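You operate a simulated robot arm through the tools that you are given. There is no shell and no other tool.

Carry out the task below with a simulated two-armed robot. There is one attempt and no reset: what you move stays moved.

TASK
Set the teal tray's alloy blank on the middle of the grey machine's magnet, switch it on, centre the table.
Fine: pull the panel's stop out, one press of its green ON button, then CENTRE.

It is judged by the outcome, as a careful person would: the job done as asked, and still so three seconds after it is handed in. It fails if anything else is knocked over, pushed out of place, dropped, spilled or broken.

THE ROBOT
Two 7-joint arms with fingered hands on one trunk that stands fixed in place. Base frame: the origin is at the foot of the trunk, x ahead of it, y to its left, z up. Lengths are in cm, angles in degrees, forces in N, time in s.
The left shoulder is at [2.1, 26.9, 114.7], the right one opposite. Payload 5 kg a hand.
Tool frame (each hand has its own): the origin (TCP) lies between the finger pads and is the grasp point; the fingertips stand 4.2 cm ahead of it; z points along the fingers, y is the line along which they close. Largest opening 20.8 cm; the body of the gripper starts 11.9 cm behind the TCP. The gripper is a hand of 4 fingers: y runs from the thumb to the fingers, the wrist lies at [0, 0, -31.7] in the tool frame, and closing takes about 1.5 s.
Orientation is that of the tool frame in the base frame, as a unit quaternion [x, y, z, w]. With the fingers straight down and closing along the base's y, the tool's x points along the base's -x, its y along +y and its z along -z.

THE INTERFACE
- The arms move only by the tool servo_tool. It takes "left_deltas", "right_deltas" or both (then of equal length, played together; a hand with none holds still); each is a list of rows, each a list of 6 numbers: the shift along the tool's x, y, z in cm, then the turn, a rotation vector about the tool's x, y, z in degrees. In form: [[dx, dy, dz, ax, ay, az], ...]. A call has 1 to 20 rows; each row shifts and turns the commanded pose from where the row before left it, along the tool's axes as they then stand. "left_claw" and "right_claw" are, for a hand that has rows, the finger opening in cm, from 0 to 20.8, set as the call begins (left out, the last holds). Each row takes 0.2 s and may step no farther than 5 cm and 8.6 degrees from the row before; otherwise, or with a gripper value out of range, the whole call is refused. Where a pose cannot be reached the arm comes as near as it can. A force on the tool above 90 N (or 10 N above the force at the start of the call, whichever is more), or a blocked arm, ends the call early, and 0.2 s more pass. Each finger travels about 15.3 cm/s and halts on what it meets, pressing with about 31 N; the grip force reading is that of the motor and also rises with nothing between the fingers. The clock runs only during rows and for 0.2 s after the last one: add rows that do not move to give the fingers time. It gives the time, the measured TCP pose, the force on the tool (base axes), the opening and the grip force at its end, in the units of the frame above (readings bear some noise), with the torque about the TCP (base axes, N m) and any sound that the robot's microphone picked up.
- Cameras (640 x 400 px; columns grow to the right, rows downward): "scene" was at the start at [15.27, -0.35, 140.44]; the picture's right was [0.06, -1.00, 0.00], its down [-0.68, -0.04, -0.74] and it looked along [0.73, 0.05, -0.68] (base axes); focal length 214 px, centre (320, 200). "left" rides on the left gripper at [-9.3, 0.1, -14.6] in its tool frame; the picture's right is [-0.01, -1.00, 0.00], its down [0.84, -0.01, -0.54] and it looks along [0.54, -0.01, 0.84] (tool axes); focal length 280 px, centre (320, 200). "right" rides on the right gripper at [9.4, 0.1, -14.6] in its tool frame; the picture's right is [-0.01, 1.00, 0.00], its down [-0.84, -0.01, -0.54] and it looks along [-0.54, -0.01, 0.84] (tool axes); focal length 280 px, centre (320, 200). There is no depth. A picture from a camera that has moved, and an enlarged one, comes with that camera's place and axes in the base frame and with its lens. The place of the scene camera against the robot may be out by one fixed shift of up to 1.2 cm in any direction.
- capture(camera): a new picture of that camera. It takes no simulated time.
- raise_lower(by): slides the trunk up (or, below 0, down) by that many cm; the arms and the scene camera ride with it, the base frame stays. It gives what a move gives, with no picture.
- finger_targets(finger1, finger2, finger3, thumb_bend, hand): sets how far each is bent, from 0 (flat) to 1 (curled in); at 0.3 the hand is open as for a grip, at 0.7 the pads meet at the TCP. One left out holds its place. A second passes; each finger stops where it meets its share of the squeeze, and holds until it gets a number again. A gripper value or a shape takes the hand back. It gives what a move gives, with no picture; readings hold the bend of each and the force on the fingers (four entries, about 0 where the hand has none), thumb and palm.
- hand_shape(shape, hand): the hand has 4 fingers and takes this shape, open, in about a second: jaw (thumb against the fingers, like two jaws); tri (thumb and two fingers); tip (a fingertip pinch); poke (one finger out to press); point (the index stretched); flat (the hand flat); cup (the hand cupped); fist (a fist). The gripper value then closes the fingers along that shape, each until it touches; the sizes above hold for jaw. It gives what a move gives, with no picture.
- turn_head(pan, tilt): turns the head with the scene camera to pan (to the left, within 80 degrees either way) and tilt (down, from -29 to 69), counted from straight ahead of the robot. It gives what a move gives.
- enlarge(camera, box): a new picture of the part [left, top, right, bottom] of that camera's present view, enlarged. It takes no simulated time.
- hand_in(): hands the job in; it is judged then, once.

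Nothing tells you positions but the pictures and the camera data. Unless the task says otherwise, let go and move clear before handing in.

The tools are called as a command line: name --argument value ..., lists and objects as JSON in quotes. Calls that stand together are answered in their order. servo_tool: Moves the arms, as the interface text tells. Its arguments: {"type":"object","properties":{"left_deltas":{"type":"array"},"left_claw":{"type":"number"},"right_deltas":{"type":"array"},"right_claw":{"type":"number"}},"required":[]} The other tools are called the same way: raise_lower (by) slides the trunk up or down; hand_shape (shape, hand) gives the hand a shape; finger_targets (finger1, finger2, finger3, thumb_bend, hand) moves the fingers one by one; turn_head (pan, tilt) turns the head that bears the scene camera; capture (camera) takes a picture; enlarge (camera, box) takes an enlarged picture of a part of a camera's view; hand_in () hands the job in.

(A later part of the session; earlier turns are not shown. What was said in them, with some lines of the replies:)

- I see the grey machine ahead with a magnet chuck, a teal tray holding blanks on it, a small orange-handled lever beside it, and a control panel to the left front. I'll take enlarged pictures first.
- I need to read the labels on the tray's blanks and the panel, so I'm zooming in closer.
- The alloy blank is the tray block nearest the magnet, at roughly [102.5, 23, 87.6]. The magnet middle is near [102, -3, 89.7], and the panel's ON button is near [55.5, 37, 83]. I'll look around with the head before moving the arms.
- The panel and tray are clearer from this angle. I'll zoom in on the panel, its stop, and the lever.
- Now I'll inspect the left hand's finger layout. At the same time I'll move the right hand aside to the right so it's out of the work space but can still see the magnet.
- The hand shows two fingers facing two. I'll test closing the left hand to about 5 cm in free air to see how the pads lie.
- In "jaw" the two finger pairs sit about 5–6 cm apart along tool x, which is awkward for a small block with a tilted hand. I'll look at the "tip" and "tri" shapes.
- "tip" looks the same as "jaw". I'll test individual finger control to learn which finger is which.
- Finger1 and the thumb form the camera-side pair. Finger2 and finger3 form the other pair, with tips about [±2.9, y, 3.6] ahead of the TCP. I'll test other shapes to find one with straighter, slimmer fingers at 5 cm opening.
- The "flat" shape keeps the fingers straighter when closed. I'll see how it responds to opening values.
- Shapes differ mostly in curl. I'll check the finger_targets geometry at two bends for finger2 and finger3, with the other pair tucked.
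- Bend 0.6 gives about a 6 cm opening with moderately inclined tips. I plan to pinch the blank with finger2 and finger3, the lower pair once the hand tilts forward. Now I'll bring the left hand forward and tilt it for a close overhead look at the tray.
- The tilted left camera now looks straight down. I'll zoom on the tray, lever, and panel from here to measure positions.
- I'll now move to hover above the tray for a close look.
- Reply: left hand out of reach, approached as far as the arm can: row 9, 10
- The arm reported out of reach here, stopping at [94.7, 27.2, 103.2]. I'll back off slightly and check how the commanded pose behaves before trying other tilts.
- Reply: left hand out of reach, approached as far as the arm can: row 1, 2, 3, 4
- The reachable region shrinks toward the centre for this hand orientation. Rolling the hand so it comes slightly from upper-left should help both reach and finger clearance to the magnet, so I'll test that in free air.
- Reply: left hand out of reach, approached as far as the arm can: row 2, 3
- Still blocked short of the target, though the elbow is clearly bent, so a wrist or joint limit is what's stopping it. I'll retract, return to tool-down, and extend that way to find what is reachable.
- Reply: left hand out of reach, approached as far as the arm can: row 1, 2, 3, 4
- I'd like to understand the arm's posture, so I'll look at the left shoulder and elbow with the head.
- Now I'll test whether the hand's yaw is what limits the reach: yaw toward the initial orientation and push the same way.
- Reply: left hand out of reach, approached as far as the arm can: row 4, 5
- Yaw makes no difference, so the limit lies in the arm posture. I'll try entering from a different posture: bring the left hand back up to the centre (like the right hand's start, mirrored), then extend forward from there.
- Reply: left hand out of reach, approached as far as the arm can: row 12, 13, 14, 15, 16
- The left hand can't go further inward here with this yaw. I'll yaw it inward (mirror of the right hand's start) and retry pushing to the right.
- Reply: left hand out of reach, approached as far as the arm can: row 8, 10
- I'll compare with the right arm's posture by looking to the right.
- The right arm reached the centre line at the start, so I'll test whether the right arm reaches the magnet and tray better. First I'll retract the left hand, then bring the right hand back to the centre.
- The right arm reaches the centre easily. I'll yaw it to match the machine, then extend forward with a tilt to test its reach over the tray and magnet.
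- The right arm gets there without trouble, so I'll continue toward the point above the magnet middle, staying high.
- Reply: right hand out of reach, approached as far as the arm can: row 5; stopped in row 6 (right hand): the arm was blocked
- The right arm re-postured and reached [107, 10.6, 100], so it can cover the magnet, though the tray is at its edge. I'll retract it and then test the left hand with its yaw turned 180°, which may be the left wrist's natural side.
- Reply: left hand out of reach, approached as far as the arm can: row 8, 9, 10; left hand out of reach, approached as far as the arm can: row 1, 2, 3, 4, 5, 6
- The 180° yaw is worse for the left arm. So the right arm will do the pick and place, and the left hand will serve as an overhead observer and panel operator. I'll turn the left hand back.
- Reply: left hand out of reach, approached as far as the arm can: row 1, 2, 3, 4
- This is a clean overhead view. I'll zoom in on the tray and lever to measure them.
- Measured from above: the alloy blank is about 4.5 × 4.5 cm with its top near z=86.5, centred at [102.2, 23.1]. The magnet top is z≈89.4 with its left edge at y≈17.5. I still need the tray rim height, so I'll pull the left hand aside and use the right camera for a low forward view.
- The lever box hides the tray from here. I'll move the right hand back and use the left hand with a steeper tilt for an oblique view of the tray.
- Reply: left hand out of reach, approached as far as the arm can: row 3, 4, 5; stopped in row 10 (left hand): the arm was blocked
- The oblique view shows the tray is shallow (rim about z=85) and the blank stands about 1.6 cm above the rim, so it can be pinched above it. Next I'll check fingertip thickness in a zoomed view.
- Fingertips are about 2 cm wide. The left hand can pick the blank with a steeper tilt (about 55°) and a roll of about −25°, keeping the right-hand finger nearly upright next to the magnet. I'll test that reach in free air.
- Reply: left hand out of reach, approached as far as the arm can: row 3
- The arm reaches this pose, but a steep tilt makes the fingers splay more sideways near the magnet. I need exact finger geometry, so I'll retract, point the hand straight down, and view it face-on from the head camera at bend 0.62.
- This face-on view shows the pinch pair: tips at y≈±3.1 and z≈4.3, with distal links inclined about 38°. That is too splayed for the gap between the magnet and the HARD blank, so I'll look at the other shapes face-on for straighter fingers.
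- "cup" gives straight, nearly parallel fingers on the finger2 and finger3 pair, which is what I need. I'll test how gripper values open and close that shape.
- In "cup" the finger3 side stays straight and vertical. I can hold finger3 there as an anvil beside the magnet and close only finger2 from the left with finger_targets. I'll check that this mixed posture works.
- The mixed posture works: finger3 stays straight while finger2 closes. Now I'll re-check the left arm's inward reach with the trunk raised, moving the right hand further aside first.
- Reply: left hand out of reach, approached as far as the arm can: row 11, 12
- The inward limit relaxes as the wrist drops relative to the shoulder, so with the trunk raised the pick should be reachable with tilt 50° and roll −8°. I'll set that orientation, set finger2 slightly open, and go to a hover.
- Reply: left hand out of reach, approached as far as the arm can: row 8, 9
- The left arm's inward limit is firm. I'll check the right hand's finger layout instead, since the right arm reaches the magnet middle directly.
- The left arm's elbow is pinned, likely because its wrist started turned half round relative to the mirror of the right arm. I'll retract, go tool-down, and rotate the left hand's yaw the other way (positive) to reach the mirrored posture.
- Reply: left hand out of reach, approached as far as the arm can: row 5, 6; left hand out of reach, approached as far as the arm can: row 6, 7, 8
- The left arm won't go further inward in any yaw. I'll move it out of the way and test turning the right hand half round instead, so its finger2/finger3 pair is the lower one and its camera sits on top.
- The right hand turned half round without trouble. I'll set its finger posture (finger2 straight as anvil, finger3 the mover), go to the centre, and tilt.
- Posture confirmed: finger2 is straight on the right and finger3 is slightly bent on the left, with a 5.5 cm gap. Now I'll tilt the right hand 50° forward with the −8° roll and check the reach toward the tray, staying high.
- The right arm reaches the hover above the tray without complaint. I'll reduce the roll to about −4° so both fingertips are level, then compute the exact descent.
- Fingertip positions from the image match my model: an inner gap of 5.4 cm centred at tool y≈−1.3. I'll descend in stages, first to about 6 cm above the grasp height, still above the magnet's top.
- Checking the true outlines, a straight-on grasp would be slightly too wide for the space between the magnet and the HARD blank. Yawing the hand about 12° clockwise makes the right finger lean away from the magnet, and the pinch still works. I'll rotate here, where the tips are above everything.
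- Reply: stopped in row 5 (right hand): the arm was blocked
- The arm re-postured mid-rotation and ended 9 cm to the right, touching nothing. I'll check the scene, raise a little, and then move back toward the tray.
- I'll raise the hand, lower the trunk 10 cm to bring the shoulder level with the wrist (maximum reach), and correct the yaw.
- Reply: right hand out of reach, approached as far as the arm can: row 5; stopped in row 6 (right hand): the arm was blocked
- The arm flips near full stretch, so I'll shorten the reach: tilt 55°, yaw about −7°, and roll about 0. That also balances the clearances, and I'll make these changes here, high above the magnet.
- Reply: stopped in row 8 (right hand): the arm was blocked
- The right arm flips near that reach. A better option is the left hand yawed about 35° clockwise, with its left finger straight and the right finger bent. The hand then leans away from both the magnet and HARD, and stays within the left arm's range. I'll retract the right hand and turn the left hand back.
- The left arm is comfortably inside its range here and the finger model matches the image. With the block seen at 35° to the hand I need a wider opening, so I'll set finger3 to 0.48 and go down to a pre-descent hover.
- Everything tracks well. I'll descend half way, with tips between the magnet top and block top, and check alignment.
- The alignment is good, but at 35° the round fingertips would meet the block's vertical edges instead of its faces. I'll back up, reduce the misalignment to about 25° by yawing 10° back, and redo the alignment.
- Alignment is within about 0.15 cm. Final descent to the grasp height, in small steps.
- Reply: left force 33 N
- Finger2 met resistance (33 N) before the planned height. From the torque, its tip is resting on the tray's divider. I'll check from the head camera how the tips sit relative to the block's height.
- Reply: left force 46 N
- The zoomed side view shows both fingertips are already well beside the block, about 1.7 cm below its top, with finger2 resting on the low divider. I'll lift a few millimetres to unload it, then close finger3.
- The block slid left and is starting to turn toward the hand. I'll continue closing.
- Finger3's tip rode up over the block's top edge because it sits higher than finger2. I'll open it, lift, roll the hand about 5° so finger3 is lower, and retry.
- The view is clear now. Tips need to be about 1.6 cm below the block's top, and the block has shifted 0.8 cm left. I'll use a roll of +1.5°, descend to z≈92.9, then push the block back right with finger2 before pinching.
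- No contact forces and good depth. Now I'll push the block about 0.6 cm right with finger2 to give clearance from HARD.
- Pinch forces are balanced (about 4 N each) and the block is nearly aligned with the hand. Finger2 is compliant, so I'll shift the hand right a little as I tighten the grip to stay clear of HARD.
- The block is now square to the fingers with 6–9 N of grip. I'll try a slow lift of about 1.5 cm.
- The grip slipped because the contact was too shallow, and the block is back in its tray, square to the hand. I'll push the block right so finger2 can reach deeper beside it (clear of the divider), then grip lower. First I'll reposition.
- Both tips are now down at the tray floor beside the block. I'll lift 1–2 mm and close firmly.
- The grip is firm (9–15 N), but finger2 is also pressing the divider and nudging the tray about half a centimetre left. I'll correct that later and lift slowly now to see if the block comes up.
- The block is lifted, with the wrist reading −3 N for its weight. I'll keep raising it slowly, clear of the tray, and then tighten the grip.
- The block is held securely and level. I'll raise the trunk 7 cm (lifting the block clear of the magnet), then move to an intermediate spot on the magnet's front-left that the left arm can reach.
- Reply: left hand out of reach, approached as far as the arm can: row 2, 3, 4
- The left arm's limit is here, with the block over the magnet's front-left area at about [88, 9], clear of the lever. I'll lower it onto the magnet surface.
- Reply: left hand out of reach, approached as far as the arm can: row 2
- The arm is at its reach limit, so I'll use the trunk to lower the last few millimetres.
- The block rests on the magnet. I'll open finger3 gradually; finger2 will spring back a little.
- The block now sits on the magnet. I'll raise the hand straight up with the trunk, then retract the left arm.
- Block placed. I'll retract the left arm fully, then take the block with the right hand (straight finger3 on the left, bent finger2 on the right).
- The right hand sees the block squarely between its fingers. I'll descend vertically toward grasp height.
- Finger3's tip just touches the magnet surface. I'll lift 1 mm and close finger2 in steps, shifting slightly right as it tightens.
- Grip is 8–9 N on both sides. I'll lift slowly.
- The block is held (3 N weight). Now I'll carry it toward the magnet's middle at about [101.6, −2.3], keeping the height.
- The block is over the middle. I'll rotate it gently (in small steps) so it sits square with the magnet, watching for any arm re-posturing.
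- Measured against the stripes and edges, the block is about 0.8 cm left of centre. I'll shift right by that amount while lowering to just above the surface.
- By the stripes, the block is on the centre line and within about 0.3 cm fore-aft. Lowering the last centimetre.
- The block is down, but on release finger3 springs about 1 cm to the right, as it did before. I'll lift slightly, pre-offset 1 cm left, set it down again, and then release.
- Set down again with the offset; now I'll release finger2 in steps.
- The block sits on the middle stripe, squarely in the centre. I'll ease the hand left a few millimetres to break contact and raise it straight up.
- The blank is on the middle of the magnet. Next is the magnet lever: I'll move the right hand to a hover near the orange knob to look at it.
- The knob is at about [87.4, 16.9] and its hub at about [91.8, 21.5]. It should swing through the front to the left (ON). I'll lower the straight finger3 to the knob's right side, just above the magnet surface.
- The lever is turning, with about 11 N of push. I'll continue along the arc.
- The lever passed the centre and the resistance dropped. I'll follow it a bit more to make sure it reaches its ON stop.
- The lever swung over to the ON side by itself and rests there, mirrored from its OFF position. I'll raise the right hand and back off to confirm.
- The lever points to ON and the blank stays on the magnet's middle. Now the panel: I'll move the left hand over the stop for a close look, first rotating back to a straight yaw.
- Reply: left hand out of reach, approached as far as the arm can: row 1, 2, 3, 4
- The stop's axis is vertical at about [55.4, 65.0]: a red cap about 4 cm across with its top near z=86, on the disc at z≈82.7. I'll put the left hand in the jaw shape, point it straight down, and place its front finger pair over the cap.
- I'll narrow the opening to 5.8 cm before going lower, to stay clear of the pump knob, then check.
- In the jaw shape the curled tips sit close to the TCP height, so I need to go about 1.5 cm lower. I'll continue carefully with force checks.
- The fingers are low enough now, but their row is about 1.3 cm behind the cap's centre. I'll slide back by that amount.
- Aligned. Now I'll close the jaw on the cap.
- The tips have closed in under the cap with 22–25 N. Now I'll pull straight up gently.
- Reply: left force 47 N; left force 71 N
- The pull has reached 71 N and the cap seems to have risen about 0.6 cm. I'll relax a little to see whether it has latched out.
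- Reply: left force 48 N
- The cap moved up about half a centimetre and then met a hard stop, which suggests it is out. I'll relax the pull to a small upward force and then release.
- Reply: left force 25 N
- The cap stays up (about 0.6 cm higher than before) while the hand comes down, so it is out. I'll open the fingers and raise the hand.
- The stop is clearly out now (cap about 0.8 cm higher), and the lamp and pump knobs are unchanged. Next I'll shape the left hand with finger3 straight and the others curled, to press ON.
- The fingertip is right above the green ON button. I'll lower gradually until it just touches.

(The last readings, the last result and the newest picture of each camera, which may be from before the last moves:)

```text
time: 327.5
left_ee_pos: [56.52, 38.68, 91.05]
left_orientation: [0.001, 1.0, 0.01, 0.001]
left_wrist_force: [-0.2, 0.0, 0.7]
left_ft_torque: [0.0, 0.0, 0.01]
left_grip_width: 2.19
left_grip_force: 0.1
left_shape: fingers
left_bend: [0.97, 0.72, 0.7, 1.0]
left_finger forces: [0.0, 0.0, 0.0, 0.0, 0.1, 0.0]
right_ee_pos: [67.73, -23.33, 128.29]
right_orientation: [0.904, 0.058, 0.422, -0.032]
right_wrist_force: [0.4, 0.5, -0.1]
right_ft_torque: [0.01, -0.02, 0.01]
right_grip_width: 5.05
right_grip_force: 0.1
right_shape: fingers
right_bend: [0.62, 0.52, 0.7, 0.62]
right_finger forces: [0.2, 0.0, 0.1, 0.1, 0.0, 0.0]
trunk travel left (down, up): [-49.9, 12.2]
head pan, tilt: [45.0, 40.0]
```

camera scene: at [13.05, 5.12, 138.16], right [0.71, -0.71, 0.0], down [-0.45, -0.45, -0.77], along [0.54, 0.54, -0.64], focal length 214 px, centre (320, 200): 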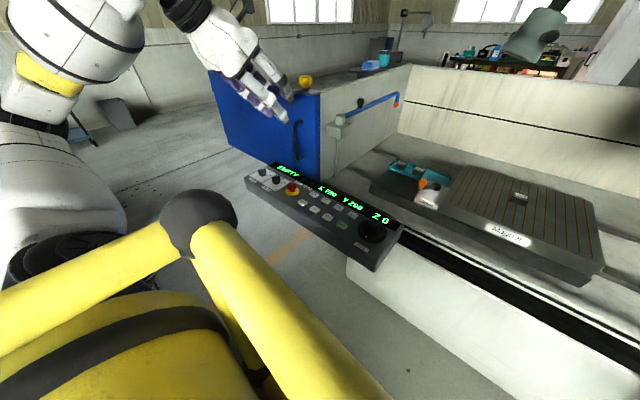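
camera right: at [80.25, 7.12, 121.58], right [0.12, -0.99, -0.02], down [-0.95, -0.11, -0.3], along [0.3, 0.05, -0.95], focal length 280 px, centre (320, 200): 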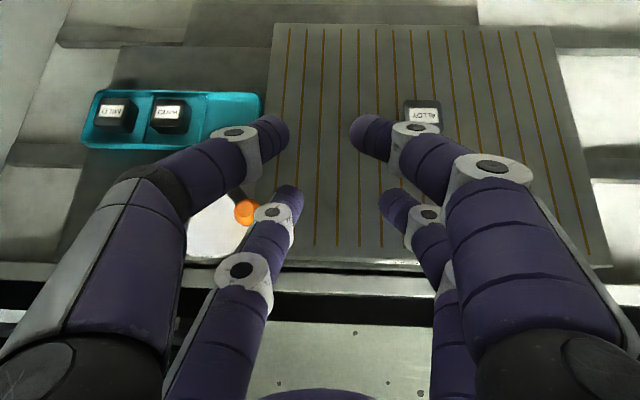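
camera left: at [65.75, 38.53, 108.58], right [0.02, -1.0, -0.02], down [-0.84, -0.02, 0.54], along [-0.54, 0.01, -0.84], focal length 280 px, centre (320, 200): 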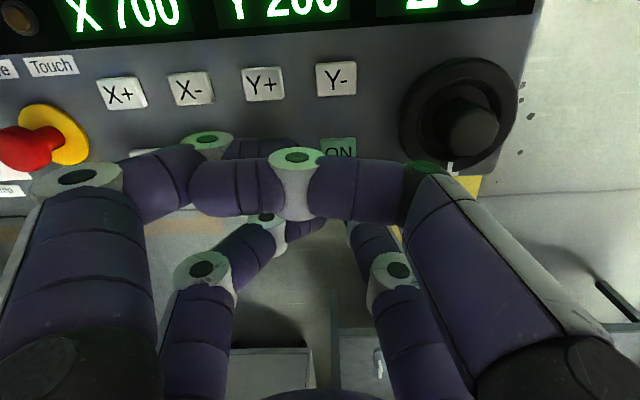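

servo_tool --left_deltas '[[0, 0, 0.2, 0, 0, 0], [0, 0, 0.15, 0, 0, 0], [0, 0, 0, 0, 0, 0]]'

enlarge --camera "scene" --box '[310, 180, 380, 240]'

```text
time: 328.3
left_ee_pos: [56.66, 38.9, 90.62]
left_orientation: [-0.001, 1.0, 0.011, 0.001]
left_wrist_force: [0.4, 0.5, -0.7]
left_ft_torque: [0.01, 0.01, 0.0]
left_grip_width: 2.22
left_grip_force: 0.1
left_shape: fingers
left_bend: [0.97, 0.72, 0.7, 1.0]
left_finger forces: [0.0, 0.1, 0.1, 0.0, 0.0, 0.0]
right_ee_pos: [67.63, -23.34, 128.33]
right_orientation: [0.904, 0.057, 0.423, -0.031]
right_wrist_force: [-0.1, 0.4, -0.1]
right_ft_torque: [-0.02, 0.0, -0.02]
right_grip_width: 5.01
right_grip_force: 0.1
right_shape: fingers
right_bend: [0.62, 0.52, 0.7, 0.62]
right_finger forces: [0.1, 0.0, 0.1, 0.1, 0.0, 0.1]
trunk travel left (down, up): [-49.9, 12.2]
head pan, tilt: [45.0, 40.0]
```

```text
6.67 times, centred on (345, 210) of scene
camera zoom: at [13.06, 5.12, 138.15], right [0.71, -0.71, 0.0], down [-0.45, -0.45, -0.77], along [0.54, 0.54, -0.64], focal length 1430 px, centre (153, 133)
```

zoom: 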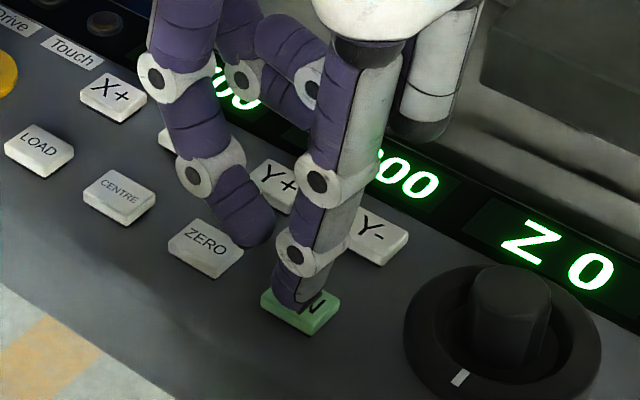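

servo_tool --left_deltas '[[-0.15, -0.2, 0.2, 0, 0, 0], [0, 0, 0.15, 0, 0, 0], [0, 0, 0, 0, 0, 0]]'

```text
time: 329.1
left_ee_pos: [56.75, 38.49, 90.3]
left_orientation: [0.0, 1.0, 0.01, 0.002]
left_wrist_force: [-0.6, 0.1, -0.5]
left_ft_torque: [-0.01, 0.02, 0.02]
left_grip_width: 2.22
left_grip_force: 0.0
left_shape: fingers
left_bend: [0.97, 0.72, 0.7, 1.0]
left_finger forces: [0.0, 0.0, 0.0, 0.0, 0.0, 0.0]
right_ee_pos: [67.72, -23.31, 128.36]
right_orientation: [0.904, 0.058, 0.423, -0.032]
right_wrist_force: [0.6, -0.2, -0.5]
right_ft_torque: [-0.03, -0.01, -0.02]
right_grip_width: 5.01
right_grip_force: 0.1
right_shape: fingers
right_bend: [0.62, 0.52, 0.7, 0.62]
right_finger forces: [0.0, 0.0, 0.1, 0.1, 0.0, 0.1]
trunk travel left (down, up): [-49.9, 12.2]
head pan, tilt: [45.0, 40.0]
```

servo_tool --left_deltas '[[0, 0, 0.2, 0, 0, 0], [0, 0, 0.15, 0, 0, 0], [0, 0, 0, 0, 0, 0]]'

enlarge --camera "scene" --box '[310, 180, 380, 240]'

```text
time: 329.9
left_ee_pos: [56.83, 38.5, 89.94]
left_orientation: [0.0, 1.0, 0.009, 0.002]
left_wrist_force: [0.3, -0.4, 0.5]
left_ft_torque: [0.01, -0.04, 0.0]
left_grip_width: 2.24
left_grip_force: 0.1
left_shape: fingers
left_bend: [0.97, 0.72, 0.7, 1.0]
left_finger forces: [0.0, 0.1, 0.1, 0.0, 0.0, 0.1]
right_ee_pos: [67.71, -23.33, 128.32]
right_orientation: [0.904, 0.057, 0.423, -0.031]
right_wrist_force: [-0.7, 0.6, -0.6]
right_ft_torque: [0.0, 0.01, -0.01]
right_grip_width: 5.0
right_grip_force: 0.1
right_shape: fingers
right_bend: [0.62, 0.52, 0.7, 0.62]
right_finger forces: [0.0, 0.1, 0.0, 0.0, 0.0, 0.0]
trunk travel left (down, up): [-49.9, 12.2]
head pan, tilt: [45.0, 40.0]
```

```text
6.67 times, centred on (345, 210) of scene
camera zoom: at [13.06, 5.12, 138.15], right [0.71, -0.71, 0.0], down [-0.45, -0.45, -0.77], along [0.54, 0.54, -0.64], focal length 1430 px, centre (153, 133)
```

zoom: 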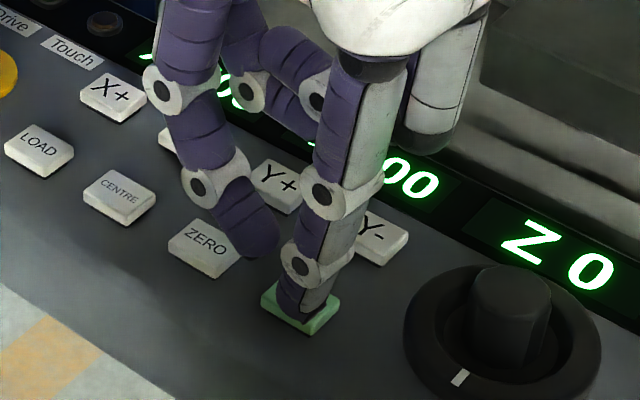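

servo_tool --left_deltas '[[0, 0, 0.2, 0, 0, 0], [0, 0, 0.15, 0, 0, 0], [0, 0, 0, 0, 0, 0]]'

```text
time: 330.7
left_ee_pos: [56.74, 38.63, 89.6]
left_orientation: [0.0, 1.0, 0.01, 0.001]
left_wrist_force: [0.1, 0.1, 0.8]
left_ft_torque: [0.02, 0.03, 0.0]
left_grip_width: 2.2
left_grip_force: 0.0
left_shape: fingers
left_bend: [0.97, 0.72, 0.7, 1.0]
left_finger forces: [0.0, 0.0, 0.1, 0.1, 0.0, 0.1]
right_ee_pos: [67.77, -23.28, 128.35]
right_orientation: [0.904, 0.057, 0.423, -0.031]
right_wrist_force: [-0.1, 0.1, -0.4]
right_ft_torque: [0.0, 0.03, 0.02]
right_grip_width: 5.01
right_grip_force: 0.0
right_shape: fingers
right_bend: [0.62, 0.52, 0.7, 0.62]
right_finger forces: [0.1, 0.1, 0.0, 0.1, 0.1, 0.0]
trunk travel left (down, up): [-49.9, 12.2]
head pan, tilt: [45.0, 40.0]
```

servo_tool --left_deltas '[[0, 0, 0.2, 0, 0, 0], [0, 0, 0.15, 0, 0, 0], [0, 0, 0, 0, 0, 0]]'

enlarge --camera "scene" --box '[320, 195, 370, 235]'

```text
time: 331.5
left_ee_pos: [56.77, 38.51, 89.26]
left_orientation: [0.0, 1.0, 0.01, 0.001]
left_wrist_force: [0.0, -0.3, -0.2]
left_ft_torque: [-0.01, 0.0, 0.03]
left_grip_width: 2.2
left_grip_force: 0.3
left_shape: fingers
left_bend: [0.97, 0.72, 0.7, 1.0]
left_finger forces: [0.0, 0.1, 0.3, 0.0, 0.1, 0.0]
right_ee_pos: [67.64, -23.21, 128.3]
right_orientation: [0.904, 0.056, 0.423, -0.031]
right_wrist_force: [-0.4, -0.3, -0.7]
right_ft_torque: [0.01, 0.05, 0.03]
right_grip_width: 5.01
right_grip_force: 0.1
right_shape: fingers
right_bend: [0.62, 0.52, 0.7, 0.62]
right_finger forces: [0.0, 0.1, 0.1, 0.1, 0.0, 0.0]
trunk travel left (down, up): [-49.9, 12.2]
head pan, tilt: [45.0, 40.0]
```

```text
10.00 times, centred on (345, 215) of scene
camera zoom: at [13.06, 5.12, 138.15], right [0.71, -0.71, 0.0], down [-0.45, -0.45, -0.77], along [0.54, 0.54, -0.64], focal length 2145 px, centre (70, 50)
```

zoom: 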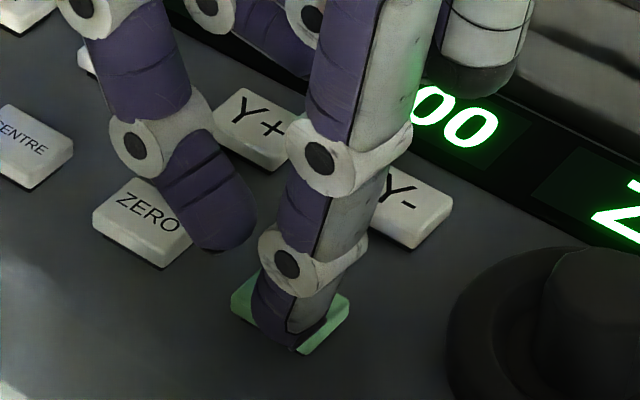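

The fingertip is just touching ON (0.3 N). Now one deliberate press.

servo_tool --left_deltas '[[0, 0, 0.2, 0, 0, 0], [0, 0, 0.2, 0, 0, 0], [0, 0, 0, 0, 0, 0]]'

enlarge --camera "scene" --box '[240, 155, 400, 260]'

```text
time: 332.3
left_ee_pos: [56.79, 38.48, 88.82]
left_orientation: [0.0, 1.0, 0.01, 0.002]
left_wrist_force: [-0.7, -1.0, 2.4]
left_ft_torque: [-0.2, 0.17, 0.04]
left_grip_width: 2.22
left_grip_force: 2.3
left_shape: fingers
left_bend: [0.97, 0.72, 0.7, 1.0]
left_finger forces: [0.1, 0.1, 4.3, 0.0, 0.1, 0.0]
right_ee_pos: [67.75, -23.22, 128.41]
right_orientation: [0.904, 0.057, 0.423, -0.031]
right_wrist_force: [0.1, 0.9, 0.0]
right_ft_torque: [0.0, -0.01, 0.0]
right_grip_width: 5.02
right_grip_force: 0.0
right_shape: fingers
right_bend: [0.62, 0.52, 0.7, 0.62]
right_finger forces: [0.0, 0.1, 0.0, 0.0, 0.1, 0.0]
trunk travel left (down, up): [-49.9, 12.2]
head pan, tilt: [45.0, 40.0]
heard: click
```

```text
3.81 times, centred on (320, 208) of scene
camera zoom: at [13.05, 5.11, 138.16], right [0.71, -0.71, 0.0], down [-0.45, -0.45, -0.77], along [0.54, 0.54, -0.64], focal length 817 px, centre (320, 171)
```

zoom: 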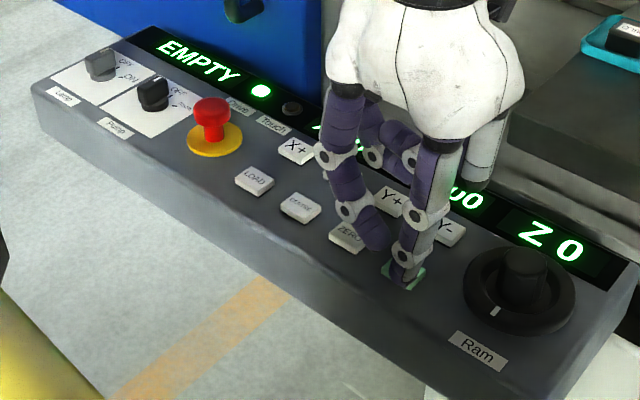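

I heard a click and the Drive lamp is lit green, so the ON press registered. I'll lift straight off.

servo_tool --left_deltas '[[0, 0, -1.0, 0, 0, 0], [0, 0, -2.0, 0, 0, 0], [0, 0, -3.0, 0, 0, 0], [0, 0, 0, 0, 0, 0]]'

enlarge --camera "scene" --box '[240, 155, 400, 260]'

```text
time: 333.3
left_ee_pos: [56.73, 38.51, 94.82]
left_orientation: [0.0, 1.0, 0.01, 0.001]
left_wrist_force: [0.1, 0.3, -0.5]
left_ft_torque: [-0.02, 0.0, 0.01]
left_grip_width: 2.22
left_grip_force: 0.1
left_shape: fingers
left_bend: [0.97, 0.72, 0.7, 1.0]
left_finger forces: [0.0, 0.0, 0.0, 0.0, 0.0, 0.0]
right_ee_pos: [67.69, -23.21, 128.32]
right_orientation: [0.904, 0.056, 0.423, -0.03]
right_wrist_force: [0.8, 0.3, -1.1]
right_ft_torque: [0.03, 0.05, -0.02]
right_grip_width: 5.0
right_grip_force: 0.1
right_shape: fingers
right_bend: [0.62, 0.52, 0.7, 0.62]
right_finger forces: [0.1, 0.0, 0.0, 0.0, 0.1, 0.0]
trunk travel left (down, up): [-49.9, 12.2]
head pan, tilt: [45.0, 40.0]
```

```text
3.81 times, centred on (320, 208) of scene
camera zoom: at [13.09, 5.13, 138.14], right [0.71, -0.71, 0.0], down [-0.45, -0.45, -0.77], along [0.54, 0.54, -0.64], focal length 817 px, centre (320, 171)
```

zoom: 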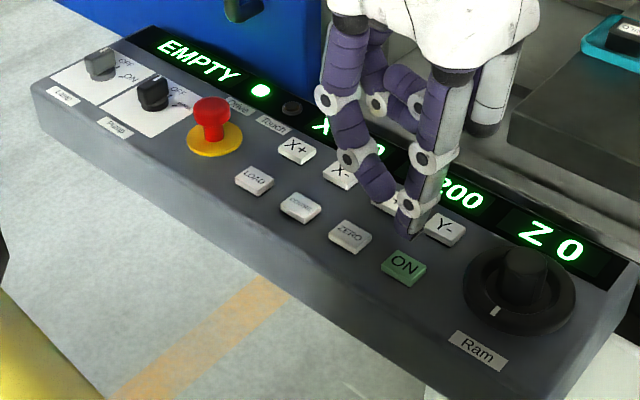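

The Drive lamp is on. Before centring, I'll compare the tray with its original position by restoring the initial head and trunk pose, moving the left hand clear first.

servo_tool --left_deltas '[[1, 3, -3, 0, 0, 0], [1, 3, -3, 0, 0, 0], [1, 3, -2, 0, 0, 0], [0, 0, 0, 0, 0, 0]]'

raise_lower --by 2.6

turn_head --pan 3.7 --tilt 42.6

enlarge --camera "scene" --box '[220, 120, 400, 220]'

enlarge --camera "scene" --box '[232, 145, 302, 190]'

```text
time: 334.3
left_ee_pos: [53.76, 47.36, 102.98]
left_orientation: [0.0, 1.0, 0.01, 0.001]
left_wrist_force: [-0.1, -0.2, -1.2]
left_ft_torque: [0.09, 0.04, -0.01]
left_grip_width: 2.22
left_grip_force: 0.1
left_shape: fingers
left_bend: [0.97, 0.72, 0.7, 1.0]
left_finger forces: [0.1, 0.0, 0.1, 0.0, 0.1, 0.1]
right_ee_pos: [67.68, -23.37, 128.34]
right_orientation: [0.903, 0.057, 0.424, -0.032]
right_wrist_force: [0.1, -0.5, -1.3]
right_ft_torque: [0.09, -0.03, 0.12]
right_grip_width: 5.01
right_grip_force: 0.1
right_shape: fingers
right_bend: [0.62, 0.52, 0.7, 0.62]
right_finger forces: [0.0, 0.1, 0.1, 0.1, 0.2, 0.0]
trunk travel left (down, up): [-49.9, 12.2]
head pan, tilt: [45.0, 40.0]
```

```text
time: 335.0
left_ee_pos: [53.7, 47.31, 105.58]
left_orientation: [0.0, 1.0, 0.011, 0.001]
left_wrist_force: [1.2, 0.2, -0.1]
left_ft_torque: [0.03, 0.13, 0.02]
left_grip_width: 2.24
left_grip_force: 0.0
left_shape: fingers
left_bend: [0.97, 0.72, 0.7, 1.0]
left_finger forces: [0.1, 0.1, 0.0, 0.1, 0.1, 0.0]
right_ee_pos: [67.83, -23.12, 130.85]
right_orientation: [0.904, 0.057, 0.422, -0.031]
right_wrist_force: [0.5, -0.1, -0.8]
right_ft_torque: [0.01, 0.02, 0.03]
right_grip_width: 5.04
right_grip_force: 0.1
right_shape: fingers
right_bend: [0.62, 0.52, 0.7, 0.62]
right_finger forces: [0.0, 0.0, 0.1, 0.1, 0.0, 0.0]
trunk travel left (down, up): [-52.5, 9.6]
head pan, tilt: [45.0, 40.0]
```

```text
time: 336.1
left_ee_pos: [53.77, 47.23, 105.65]
left_orientation: [-0.001, 1.0, 0.01, 0.001]
left_wrist_force: [-0.1, 0.1, -0.6]
left_ft_torque: [-0.01, 0.04, 0.0]
left_grip_width: 2.2
left_grip_force: 0.0
left_shape: fingers
left_bend: [0.97, 0.72, 0.7, 1.0]
left_finger forces: [0.0, 0.0, 0.0, 0.0, 0.1, 0.0]
right_ee_pos: [67.66, -23.31, 131.0]
right_orientation: [0.904, 0.057, 0.423, -0.031]
right_wrist_force: [0.6, 0.1, 0.1]
right_ft_torque: [-0.01, 0.01, 0.03]
right_grip_width: 5.02
right_grip_force: 0.0
right_shape: fingers
right_bend: [0.62, 0.52, 0.7, 0.62]
right_finger forces: [0.1, 0.0, 0.1, 0.0, 0.0, 0.1]
trunk travel left (down, up): [-52.5, 9.6]
head pan, tilt: [3.7, 42.6]
```

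```text
3.56 times, centred on (310, 170) of scene
camera zoom: at [15.27, -0.34, 140.38], right [0.07, -1.0, 0.0], down [-0.68, -0.04, -0.74], along [0.73, 0.05, -0.68], focal length 763 px, centre (356, 307)
```

zoom: 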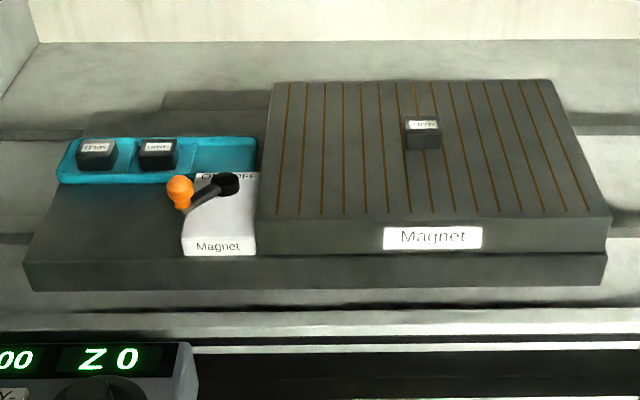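

```text
8.89 times, centred on (267, 168) of scene
camera zoom: at [15.27, -0.34, 140.38], right [0.07, -1.0, 0.0], down [-0.68, -0.04, -0.74], along [0.73, 0.05, -0.68], focal length 1906 px, centre (791, 489)
```

zoom: 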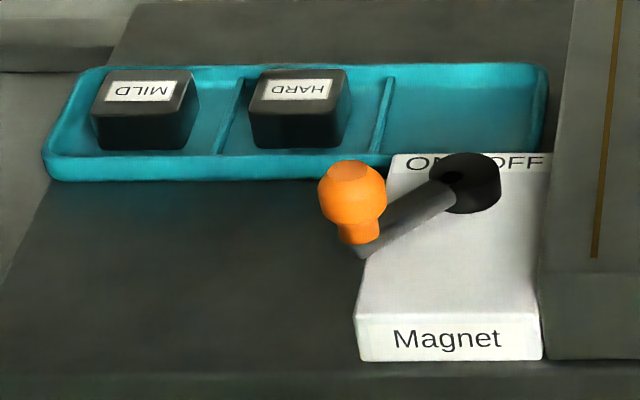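

The tray shifted less than half a centimetre with its blanks seated, and the alloy blank is right at the magnet's centre. Next I'll bring finger3 over the CENTRE button.

servo_tool --left_deltas '[[-0.7, 1.22, 3.0, 0, 0, 0], [-0.7, 1.22, 3.0, 0, 0, 0], [-0.7, 1.22, 3.0, 0, 0, 0], [0, 0, 2.0, 0, 0, 0], [0, 0, 0, 0, 0, 0]]'

turn_head --pan 45 --tilt 40

enlarge --camera "scene" --box '[270, 170, 350, 240]'

```text
time: 337.3
left_ee_pos: [55.97, 51.22, 94.68]
left_orientation: [0.0, 1.0, 0.01, 0.002]
left_wrist_force: [0.3, 1.1, -0.2]
left_ft_torque: [0.01, -0.02, -0.02]
left_grip_width: 2.24
left_grip_force: 0.1
left_shape: fingers
left_bend: [0.97, 0.72, 0.7, 1.0]
left_finger forces: [0.1, 0.0, 0.0, 0.0, 0.0, 0.0]
right_ee_pos: [67.73, -23.27, 131.0]
right_orientation: [0.904, 0.057, 0.423, -0.031]
right_wrist_force: [0.0, -0.2, -0.1]
right_ft_torque: [0.01, 0.02, 0.0]
right_grip_width: 5.01
right_grip_force: 0.1
right_shape: fingers
right_bend: [0.62, 0.52, 0.7, 0.62]
right_finger forces: [0.1, 0.0, 0.1, 0.0, 0.0, 0.1]
trunk travel left (down, up): [-52.5, 9.6]
head pan, tilt: [3.7, 42.6]
```

```text
time: 338.3
left_ee_pos: [55.85, 51.24, 94.67]
left_orientation: [0.0, 1.0, 0.01, 0.002]
left_wrist_force: [0.9, 0.0, -0.2]
left_ft_torque: [-0.01, 0.02, 0.01]
left_grip_width: 2.24
left_grip_force: 0.1
left_shape: fingers
left_bend: [0.97, 0.72, 0.7, 1.0]
left_finger forces: [0.0, 0.0, 0.1, 0.1, 0.1, 0.0]
right_ee_pos: [67.62, -23.19, 130.99]
right_orientation: [0.904, 0.057, 0.423, -0.031]
right_wrist_force: [-0.3, 0.7, 0.8]
right_ft_torque: [-0.01, 0.0, 0.06]
right_grip_width: 4.99
right_grip_force: 0.1
right_shape: fingers
right_bend: [0.62, 0.52, 0.7, 0.62]
right_finger forces: [0.0, 0.0, 0.1, 0.0, 0.0, 0.0]
trunk travel left (down, up): [-52.5, 9.6]
head pan, tilt: [45.0, 40.0]
```

```text
5.71 times, centred on (310, 205) of scene
camera zoom: at [12.98, 5.12, 140.77], right [0.71, -0.71, 0.0], down [-0.45, -0.45, -0.77], along [0.54, 0.54, -0.64], focal length 1226 px, centre (377, 171)
```

zoom: 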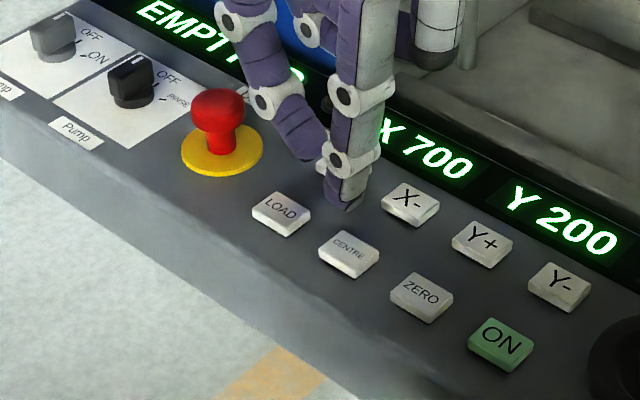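

servo_tool --left_deltas '[[-0.15, 0, 1.5, 0, 0, 0], [-0.15, 0, 1.5, 0, 0, 0], [0, 0, 1.2, 0, 0, 0], [0, 0, 0, 0, 0, 0]]'

enlarge --camera "scene" --box '[280, 180, 340, 230]'

```text
time: 339.3
left_ee_pos: [56.25, 51.18, 90.48]
left_orientation: [0.0, 1.0, 0.011, 0.002]
left_wrist_force: [-0.2, -0.6, 0.4]
left_ft_torque: [0.02, -0.01, 0.02]
left_grip_width: 2.21
left_grip_force: 0.0
left_shape: fingers
left_bend: [0.97, 0.72, 0.7, 1.0]
left_finger forces: [0.0, 0.0, 0.1, 0.0, 0.1, 0.0]
right_ee_pos: [67.58, -23.24, 130.96]
right_orientation: [0.904, 0.057, 0.423, -0.031]
right_wrist_force: [0.8, 0.4, 0.5]
right_ft_torque: [-0.02, -0.01, 0.01]
right_grip_width: 5.04
right_grip_force: 0.1
right_shape: fingers
right_bend: [0.62, 0.52, 0.7, 0.62]
right_finger forces: [0.0, 0.0, 0.0, 0.0, 0.0, 0.0]
trunk travel left (down, up): [-52.5, 9.6]
head pan, tilt: [45.0, 40.0]
```

```text
8.00 times, centred on (310, 205) of scene
camera zoom: at [12.96, 5.11, 140.77], right [0.71, -0.71, 0.0], down [-0.45, -0.45, -0.77], along [0.54, 0.54, -0.64], focal length 1716 px, centre (400, 160)
```

zoom: 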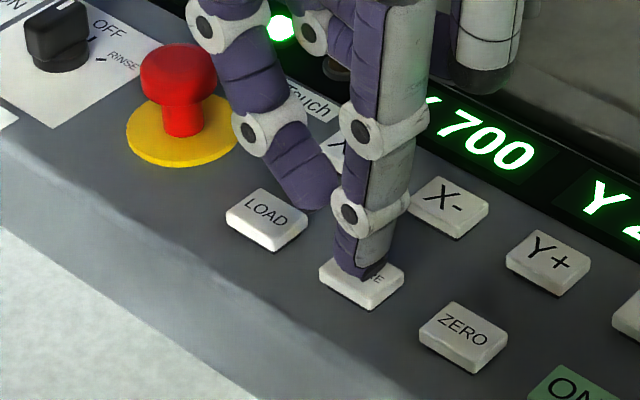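

servo_tool --left_deltas '[[-0.4, 0.2, 0.4, 0, 0, 0], [0, 0, 0.4, 0, 0, 0], [0, 0, 0, 0, 0, 0]]'

enlarge --camera "scene" --box '[280, 180, 340, 230]'

```text
time: 340.1
left_ee_pos: [56.63, 51.52, 89.83]
left_orientation: [0.0, 1.0, 0.01, 0.001]
left_wrist_force: [0.0, -0.5, 0.0]
left_ft_torque: [0.0, 0.02, -0.02]
left_grip_width: 2.21
left_grip_force: 0.0
left_shape: fingers
left_bend: [0.97, 0.72, 0.7, 1.0]
left_finger forces: [0.1, 0.1, 0.0, 0.0, 0.1, 0.0]
right_ee_pos: [67.74, -23.18, 131.03]
right_orientation: [0.904, 0.057, 0.423, -0.031]
right_wrist_force: [-0.4, -0.6, 0.3]
right_ft_torque: [0.0, 0.01, -0.03]
right_grip_width: 5.04
right_grip_force: 0.0
right_shape: fingers
right_bend: [0.62, 0.52, 0.7, 0.62]
right_finger forces: [0.0, 0.1, 0.0, 0.0, 0.0, 0.0]
trunk travel left (down, up): [-52.5, 9.6]
head pan, tilt: [45.0, 40.0]
```

```text
8.00 times, centred on (310, 205) of scene
camera zoom: at [12.97, 5.12, 140.77], right [0.71, -0.71, 0.0], down [-0.45, -0.45, -0.77], along [0.54, 0.54, -0.64], focal length 1716 px, centre (400, 160)
```

zoom: 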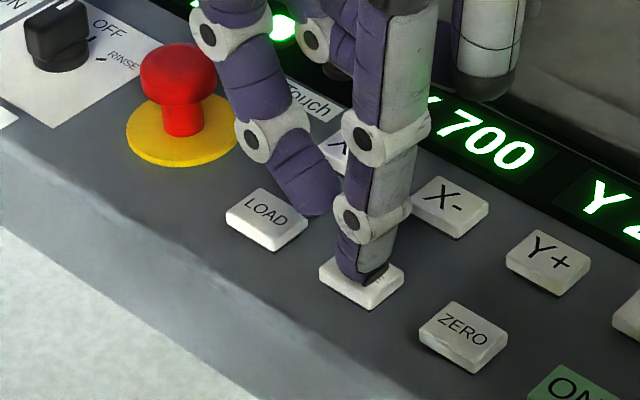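

The fingertip is centred on CENTRE. Pressing now.

servo_tool --left_deltas '[[0, 0, 0.3, 0, 0, 0], [0, 0, 0.25, 0, 0, 0], [0, 0, 0.2, 0, 0, 0], [0, 0, 0.2, 0, 0, 0], [0, 0, 0, 0, 0, 0]]'

enlarge --camera "scene" --box '[240, 155, 400, 260]'

```text
time: 341.3
left_ee_pos: [56.69, 51.5, 88.87]
left_orientation: [0.0, 1.0, 0.011, 0.002]
left_wrist_force: [0.9, -1.0, 12.2]
left_ft_torque: [-0.41, 0.31, 0.06]
left_grip_width: 2.19
left_grip_force: 5.8
left_shape: fingers
left_bend: [0.97, 0.72, 0.7, 1.0]
left_finger forces: [0.1, 0.1, 11.9, 0.1, 0.1, 0.0]
right_ee_pos: [67.61, -23.37, 131.13]
right_orientation: [0.904, 0.057, 0.424, -0.031]
right_wrist_force: [-0.2, 0.3, -0.4]
right_ft_torque: [0.01, 0.0, 0.05]
right_grip_width: 5.01
right_grip_force: 0.0
right_shape: fingers
right_bend: [0.62, 0.52, 0.7, 0.62]
right_finger forces: [0.0, 0.0, 0.1, 0.0, 0.0, 0.1]
trunk travel left (down, up): [-52.5, 9.6]
head pan, tilt: [45.0, 40.0]
heard: click
```

```text
3.81 times, centred on (320, 208) of scene
camera zoom: at [12.93, 5.07, 140.79], right [0.71, -0.71, 0.0], down [-0.45, -0.45, -0.77], along [0.54, 0.54, -0.64], focal length 817 px, centre (320, 171)
```

zoom: 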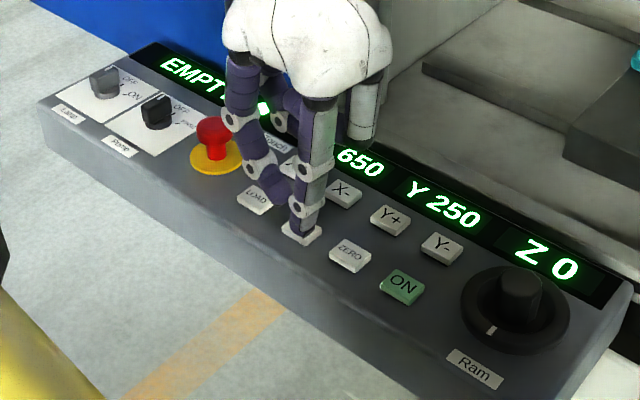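

Click, and the readout is moving (X 650, Y 250). I'll lift off and watch.

servo_tool --left_deltas '[[0, 0, -1.0, 0, 0, 0], [0, 0, -2.0, 0, 0, 0], [0, 0, -3.0, 0, 0, 0], [0, 0, -3.0, 0, 0, 0], [0, 0, 0, 0, 0, 0], [0, 0, 0, 0, 0, 0]]'

enlarge --camera "scene" --box '[240, 155, 400, 260]'

```text
time: 342.7
left_ee_pos: [56.51, 51.34, 97.88]
left_orientation: [0.001, 1.0, 0.011, 0.0]
left_wrist_force: [0.1, 0.2, 1.2]
left_ft_torque: [0.02, 0.01, -0.02]
left_grip_width: 2.22
left_grip_force: 0.0
left_shape: fingers
left_bend: [0.97, 0.72, 0.7, 1.0]
left_finger forces: [0.0, 0.1, 0.0, 0.0, 0.0, 0.1]
right_ee_pos: [67.76, -23.26, 130.95]
right_orientation: [0.904, 0.057, 0.423, -0.031]
right_wrist_force: [0.3, -0.1, -0.4]
right_ft_torque: [-0.01, 0.0, 0.01]
right_grip_width: 5.0
right_grip_force: 0.0
right_shape: fingers
right_bend: [0.62, 0.52, 0.7, 0.62]
right_finger forces: [0.0, 0.0, 0.0, 0.0, 0.1, 0.0]
trunk travel left (down, up): [-52.5, 9.6]
head pan, tilt: [45.0, 40.0]
```

```text
3.81 times, centred on (320, 208) of scene
camera zoom: at [12.97, 5.11, 140.77], right [0.71, -0.71, 0.0], down [-0.45, -0.45, -0.77], along [0.54, 0.54, -0.64], focal length 817 px, centre (320, 171)
```

zoom: 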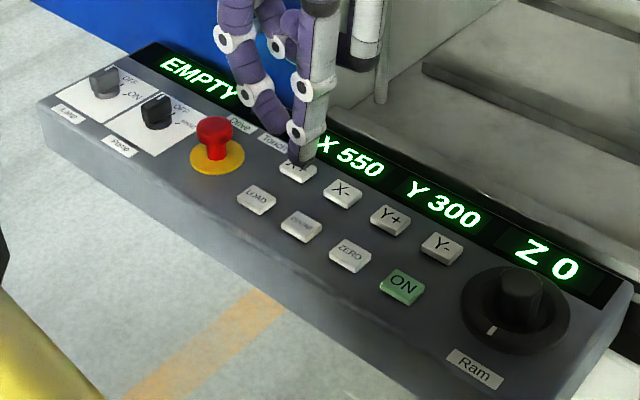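

The table is moving on (X 550, Y 300). I'll retract the left hand away from the panel and wait for the motion to finish.

servo_tool --left_deltas '[[3, 0, -3, 0, 0, 0], [3, 0, -3, 0, 0, 0], [3, 0, -3, 0, 0, 0], [3, 0, -3, 0, 0, 0], [3, 0, -2, 0, 0, 0], [2, 0, -1, 0, 0, 0], [0, 0, 0, 0, 0, 0], [0, 0, 0, 0, 0, 0], [0, 0, 0, 0, 0, 0]]'

enlarge --camera "scene" --box '[240, 155, 400, 260]'

turn_head --pan 5 --tilt 33

capture --camera "scene"

```text
time: 344.7
left_ee_pos: [39.6, 51.12, 112.65]
left_orientation: [0.0, 1.0, 0.009, 0.002]
left_wrist_force: [1.0, 0.1, 0.4]
left_ft_torque: [-0.02, 0.02, -0.03]
left_grip_width: 2.23
left_grip_force: 0.0
left_shape: fingers
left_bend: [0.97, 0.72, 0.7, 1.0]
left_finger forces: [0.0, 0.0, 0.0, 0.0, 0.1, 0.0]
right_ee_pos: [67.71, -23.23, 131.02]
right_orientation: [0.904, 0.058, 0.423, -0.031]
right_wrist_force: [-1.1, 0.5, 0.0]
right_ft_torque: [-0.02, 0.01, 0.0]
right_grip_width: 4.99
right_grip_force: 0.0
right_shape: fingers
right_bend: [0.62, 0.52, 0.7, 0.62]
right_finger forces: [0.0, 0.0, 0.1, 0.0, 0.0, 0.0]
trunk travel left (down, up): [-52.5, 9.6]
head pan, tilt: [45.0, 40.0]
```

```text
3.81 times, centred on (320, 208) of scene
camera zoom: at [12.98, 5.12, 140.77], right [0.71, -0.71, 0.0], down [-0.45, -0.45, -0.77], along [0.54, 0.54, -0.64], focal length 817 px, centre (320, 171)
```

zoom: 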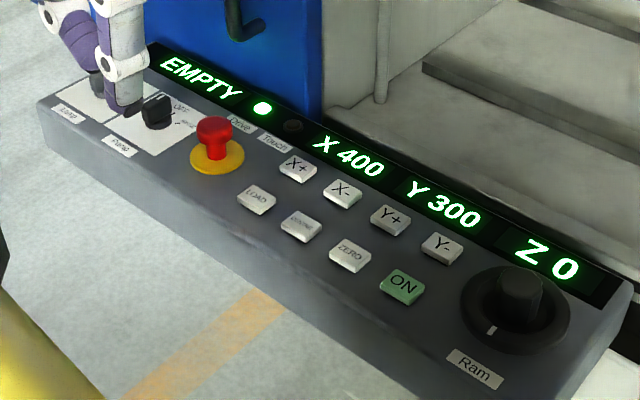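

```text
time: 345.8
left_ee_pos: [39.5, 51.11, 112.74]
left_orientation: [0.0, 1.0, 0.01, 0.002]
left_wrist_force: [-0.6, -0.2, -0.6]
left_ft_torque: [0.03, 0.01, 0.03]
left_grip_width: 2.21
left_grip_force: 0.1
left_shape: fingers
left_bend: [0.97, 0.72, 0.7, 1.0]
left_finger forces: [0.0, 0.0, 0.1, 0.1, 0.0, 0.1]
right_ee_pos: [67.69, -23.14, 130.99]
right_orientation: [0.904, 0.057, 0.423, -0.031]
right_wrist_force: [-0.4, -0.8, -0.3]
right_ft_torque: [-0.03, 0.02, 0.01]
right_grip_width: 5.01
right_grip_force: 0.1
right_shape: fingers
right_bend: [0.62, 0.52, 0.7, 0.62]
right_finger forces: [0.1, 0.0, 0.0, 0.0, 0.0, 0.0]
trunk travel left (down, up): [-52.5, 9.6]
head pan, tilt: [5.0, 33.0]
```

```text
taken
camera scene: at [15.84, -0.1, 141.83], right [0.09, -1.0, 0.0], down [-0.54, -0.05, -0.84], along [0.84, 0.07, -0.54], focal length 214 px, centre (320, 200)
```

scene: 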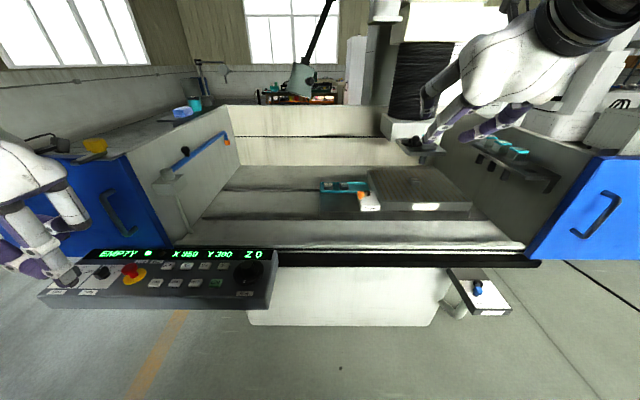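

The table is still travelling to the right under the ram. I'll move the right hand aside while waiting.

servo_tool --right_deltas '[[0, 4, -2, 0, 0, 0], [0, 4, -2, 0, 0, 0], [0, 4, -2, 0, 0, 0], [0, 4, -2, 0, 0, 0], [0, 4, -2, 0, 0, 0], [0, 0, 0, 0, 0, 0], [0, 0, 0, 0, 0, 0], [0, 0, 0, 0, 0, 0], [0, 0, 0, 0, 0, 0], [0, 0, 0, 0, 0, 0]]'

capture --camera "scene"

enlarge --camera "scene" --box '[300, 140, 500, 250]'

enlarge --camera "scene" --box '[80, 235, 290, 310]'

```text
time: 348.0
left_ee_pos: [39.42, 51.03, 112.59]
left_orientation: [0.0, 1.0, 0.01, 0.002]
left_wrist_force: [-0.3, 0.3, 0.4]
left_ft_torque: [-0.01, -0.01, 0.0]
left_grip_width: 2.2
left_grip_force: 0.1
left_shape: fingers
left_bend: [0.97, 0.72, 0.7, 1.0]
left_finger forces: [0.1, 0.0, 0.0, 0.0, 0.1, 0.0]
right_ee_pos: [62.66, -44.19, 137.15]
right_orientation: [0.904, 0.057, 0.424, -0.031]
right_wrist_force: [-0.5, 0.1, -0.9]
right_ft_torque: [-0.01, 0.02, -0.03]
right_grip_width: 5.04
right_grip_force: 0.0
right_shape: fingers
right_bend: [0.62, 0.52, 0.7, 0.62]
right_finger forces: [0.0, 0.0, 0.1, 0.0, 0.0, 0.1]
trunk travel left (down, up): [-52.5, 9.6]
head pan, tilt: [5.0, 33.0]
```

```text
taken
camera scene: at [15.82, -0.07, 141.83], right [0.09, -1.0, 0.0], down [-0.54, -0.05, -0.84], along [0.84, 0.07, -0.54], focal length 214 px, centre (320, 200)
```

scene: 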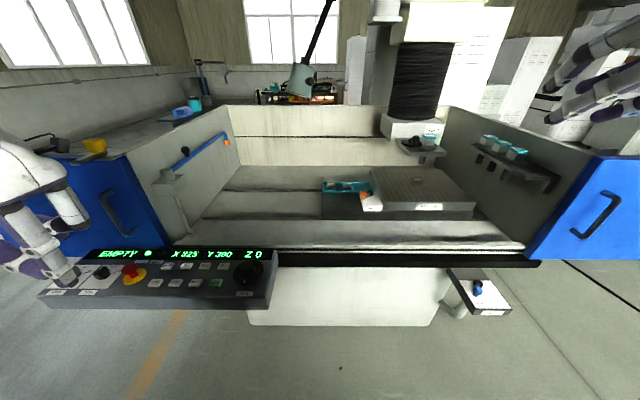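

```text
3.20 times, centred on (400, 195) of scene
camera zoom: at [15.82, -0.07, 141.83], right [0.09, -1.0, 0.0], down [-0.54, -0.05, -0.84], along [0.84, 0.07, -0.54], focal length 686 px, centre (64, 216)
```

zoom: 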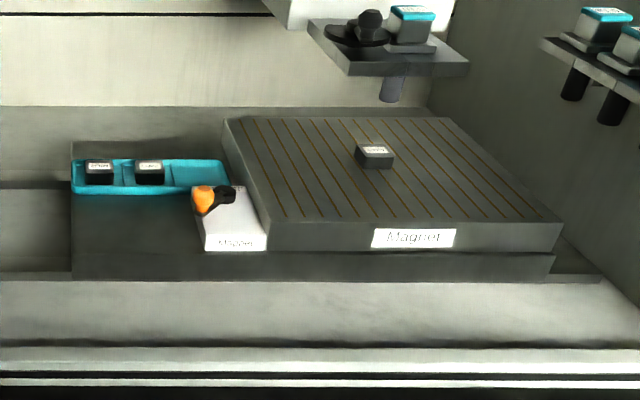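

```text
3.05 times, centred on (185, 272) of scene
camera zoom: at [15.82, -0.07, 141.83], right [0.09, -1.0, 0.0], down [-0.54, -0.05, -0.84], along [0.84, 0.07, -0.54], focal length 654 px, centre (731, -21)
```

zoom: 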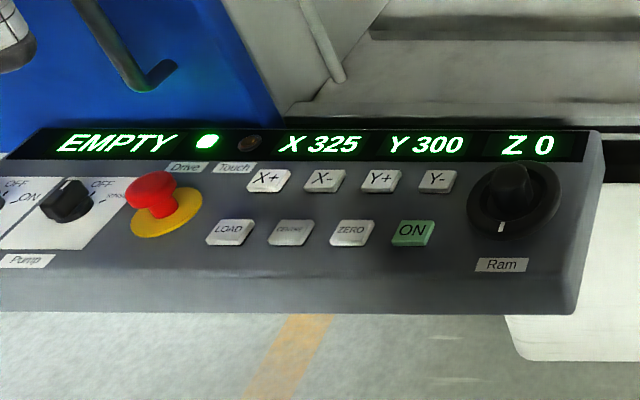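

servo_tool --left_deltas '[[0, 0, 0, 0, 0, 0], [0, 0, 0, 0, 0, 0], [0, 0, 0, 0, 0, 0], [0, 0, 0, 0, 0, 0], [0, 0, 0, 0, 0, 0], [0, 0, 0, 0, 0, 0], [0, 0, 0, 0, 0, 0], [0, 0, 0, 0, 0, 0], [0, 0, 0, 0, 0, 0], [0, 0, 0, 0, 0, 0], [0, 0, 0, 0, 0, 0], [0, 0, 0, 0, 0, 0]]'

enlarge --camera "scene" --box '[80, 235, 290, 310]'

enlarge --camera "scene" --box '[300, 140, 500, 250]'

capture --camera "scene"

```text
time: 350.6
left_ee_pos: [39.45, 51.08, 112.64]
left_orientation: [0.0, 1.0, 0.01, 0.002]
left_wrist_force: [-0.2, 0.9, -0.6]
left_ft_torque: [0.0, -0.03, 0.03]
left_grip_width: 2.19
left_grip_force: 0.1
left_shape: fingers
left_bend: [0.97, 0.72, 0.7, 1.0]
left_finger forces: [0.0, 0.1, 0.0, 0.0, 0.0, 0.0]
right_ee_pos: [62.63, -44.13, 137.19]
right_orientation: [0.904, 0.057, 0.423, -0.031]
right_wrist_force: [0.4, -0.2, 0.0]
right_ft_torque: [0.06, -0.03, 0.0]
right_grip_width: 5.02
right_grip_force: 0.1
right_shape: fingers
right_bend: [0.62, 0.52, 0.7, 0.62]
right_finger forces: [0.1, 0.0, 0.1, 0.0, 0.1, 0.0]
trunk travel left (down, up): [-52.5, 9.6]
head pan, tilt: [5.0, 33.0]
```

```text
3.05 times, centred on (185, 272) of scene
camera zoom: at [15.83, -0.11, 141.83], right [0.09, -1.0, 0.0], down [-0.54, -0.05, -0.84], along [0.84, 0.07, -0.54], focal length 654 px, centre (731, -21)
```

zoom: 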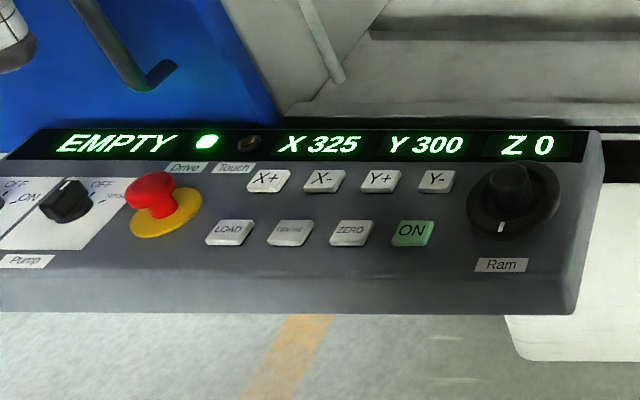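

```text
3.20 times, centred on (400, 195) of scene
camera zoom: at [15.83, -0.11, 141.83], right [0.09, -1.0, 0.0], down [-0.54, -0.05, -0.84], along [0.84, 0.07, -0.54], focal length 686 px, centre (64, 216)
```

zoom: 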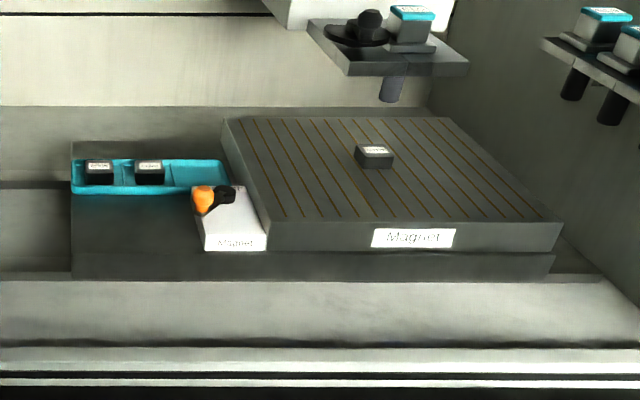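

```text
taken
camera scene: at [15.83, -0.11, 141.83], right [0.09, -1.0, 0.0], down [-0.54, -0.05, -0.84], along [0.84, 0.07, -0.54], focal length 214 px, centre (320, 200)
```

scene: 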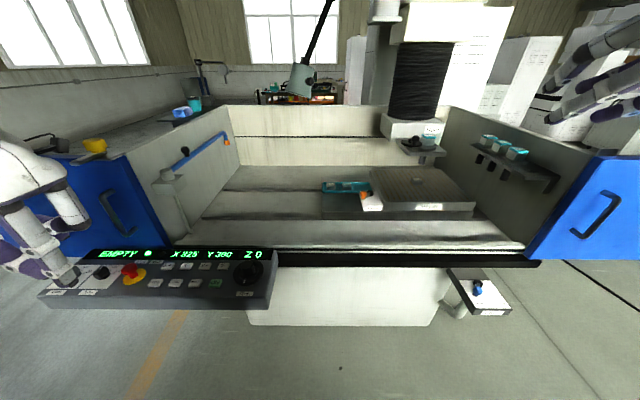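

The table has stopped at X 325, Y 300. The Drive lamp is lit, the stop is out and the magnet lever is ON. The alloy blank is still on the middle of the magnet, the tray's other blanks are seated, and both hands are clear, so I'm handing in.

hand_in

```text
The job is handed in.
```

The job is handed in, and each step looked complete when I last checked. I have no result from the judging yet.

- **Blank:** the alloy blank from the teal tray is on the middle of the magnet, on its centre stripe. It stayed there while the table moved.
- **Magnet:** the lever is on its ON side.
- **Panel stop:** it is pulled out and stays about 0.8 cm higher than before.
- **ON button:** I pressed it once, heard a click, and the Drive lamp lit green.
- **CENTRE button:** I pressed it once, the table travelled and stopped at X 325, Y 300.

**Tray moved slightly:** while I was gripping the blank, the teal tray slid just under half a centimetre left and a little back. The HARD and MILD blanks stayed seated in it, and I left it where it was rather than risk another push.

Picking the blank up took several tries, because the tray sits close beside the magnet. I set it down once on the magnet's front-left with the left hand, then moved it to the middle with the right.
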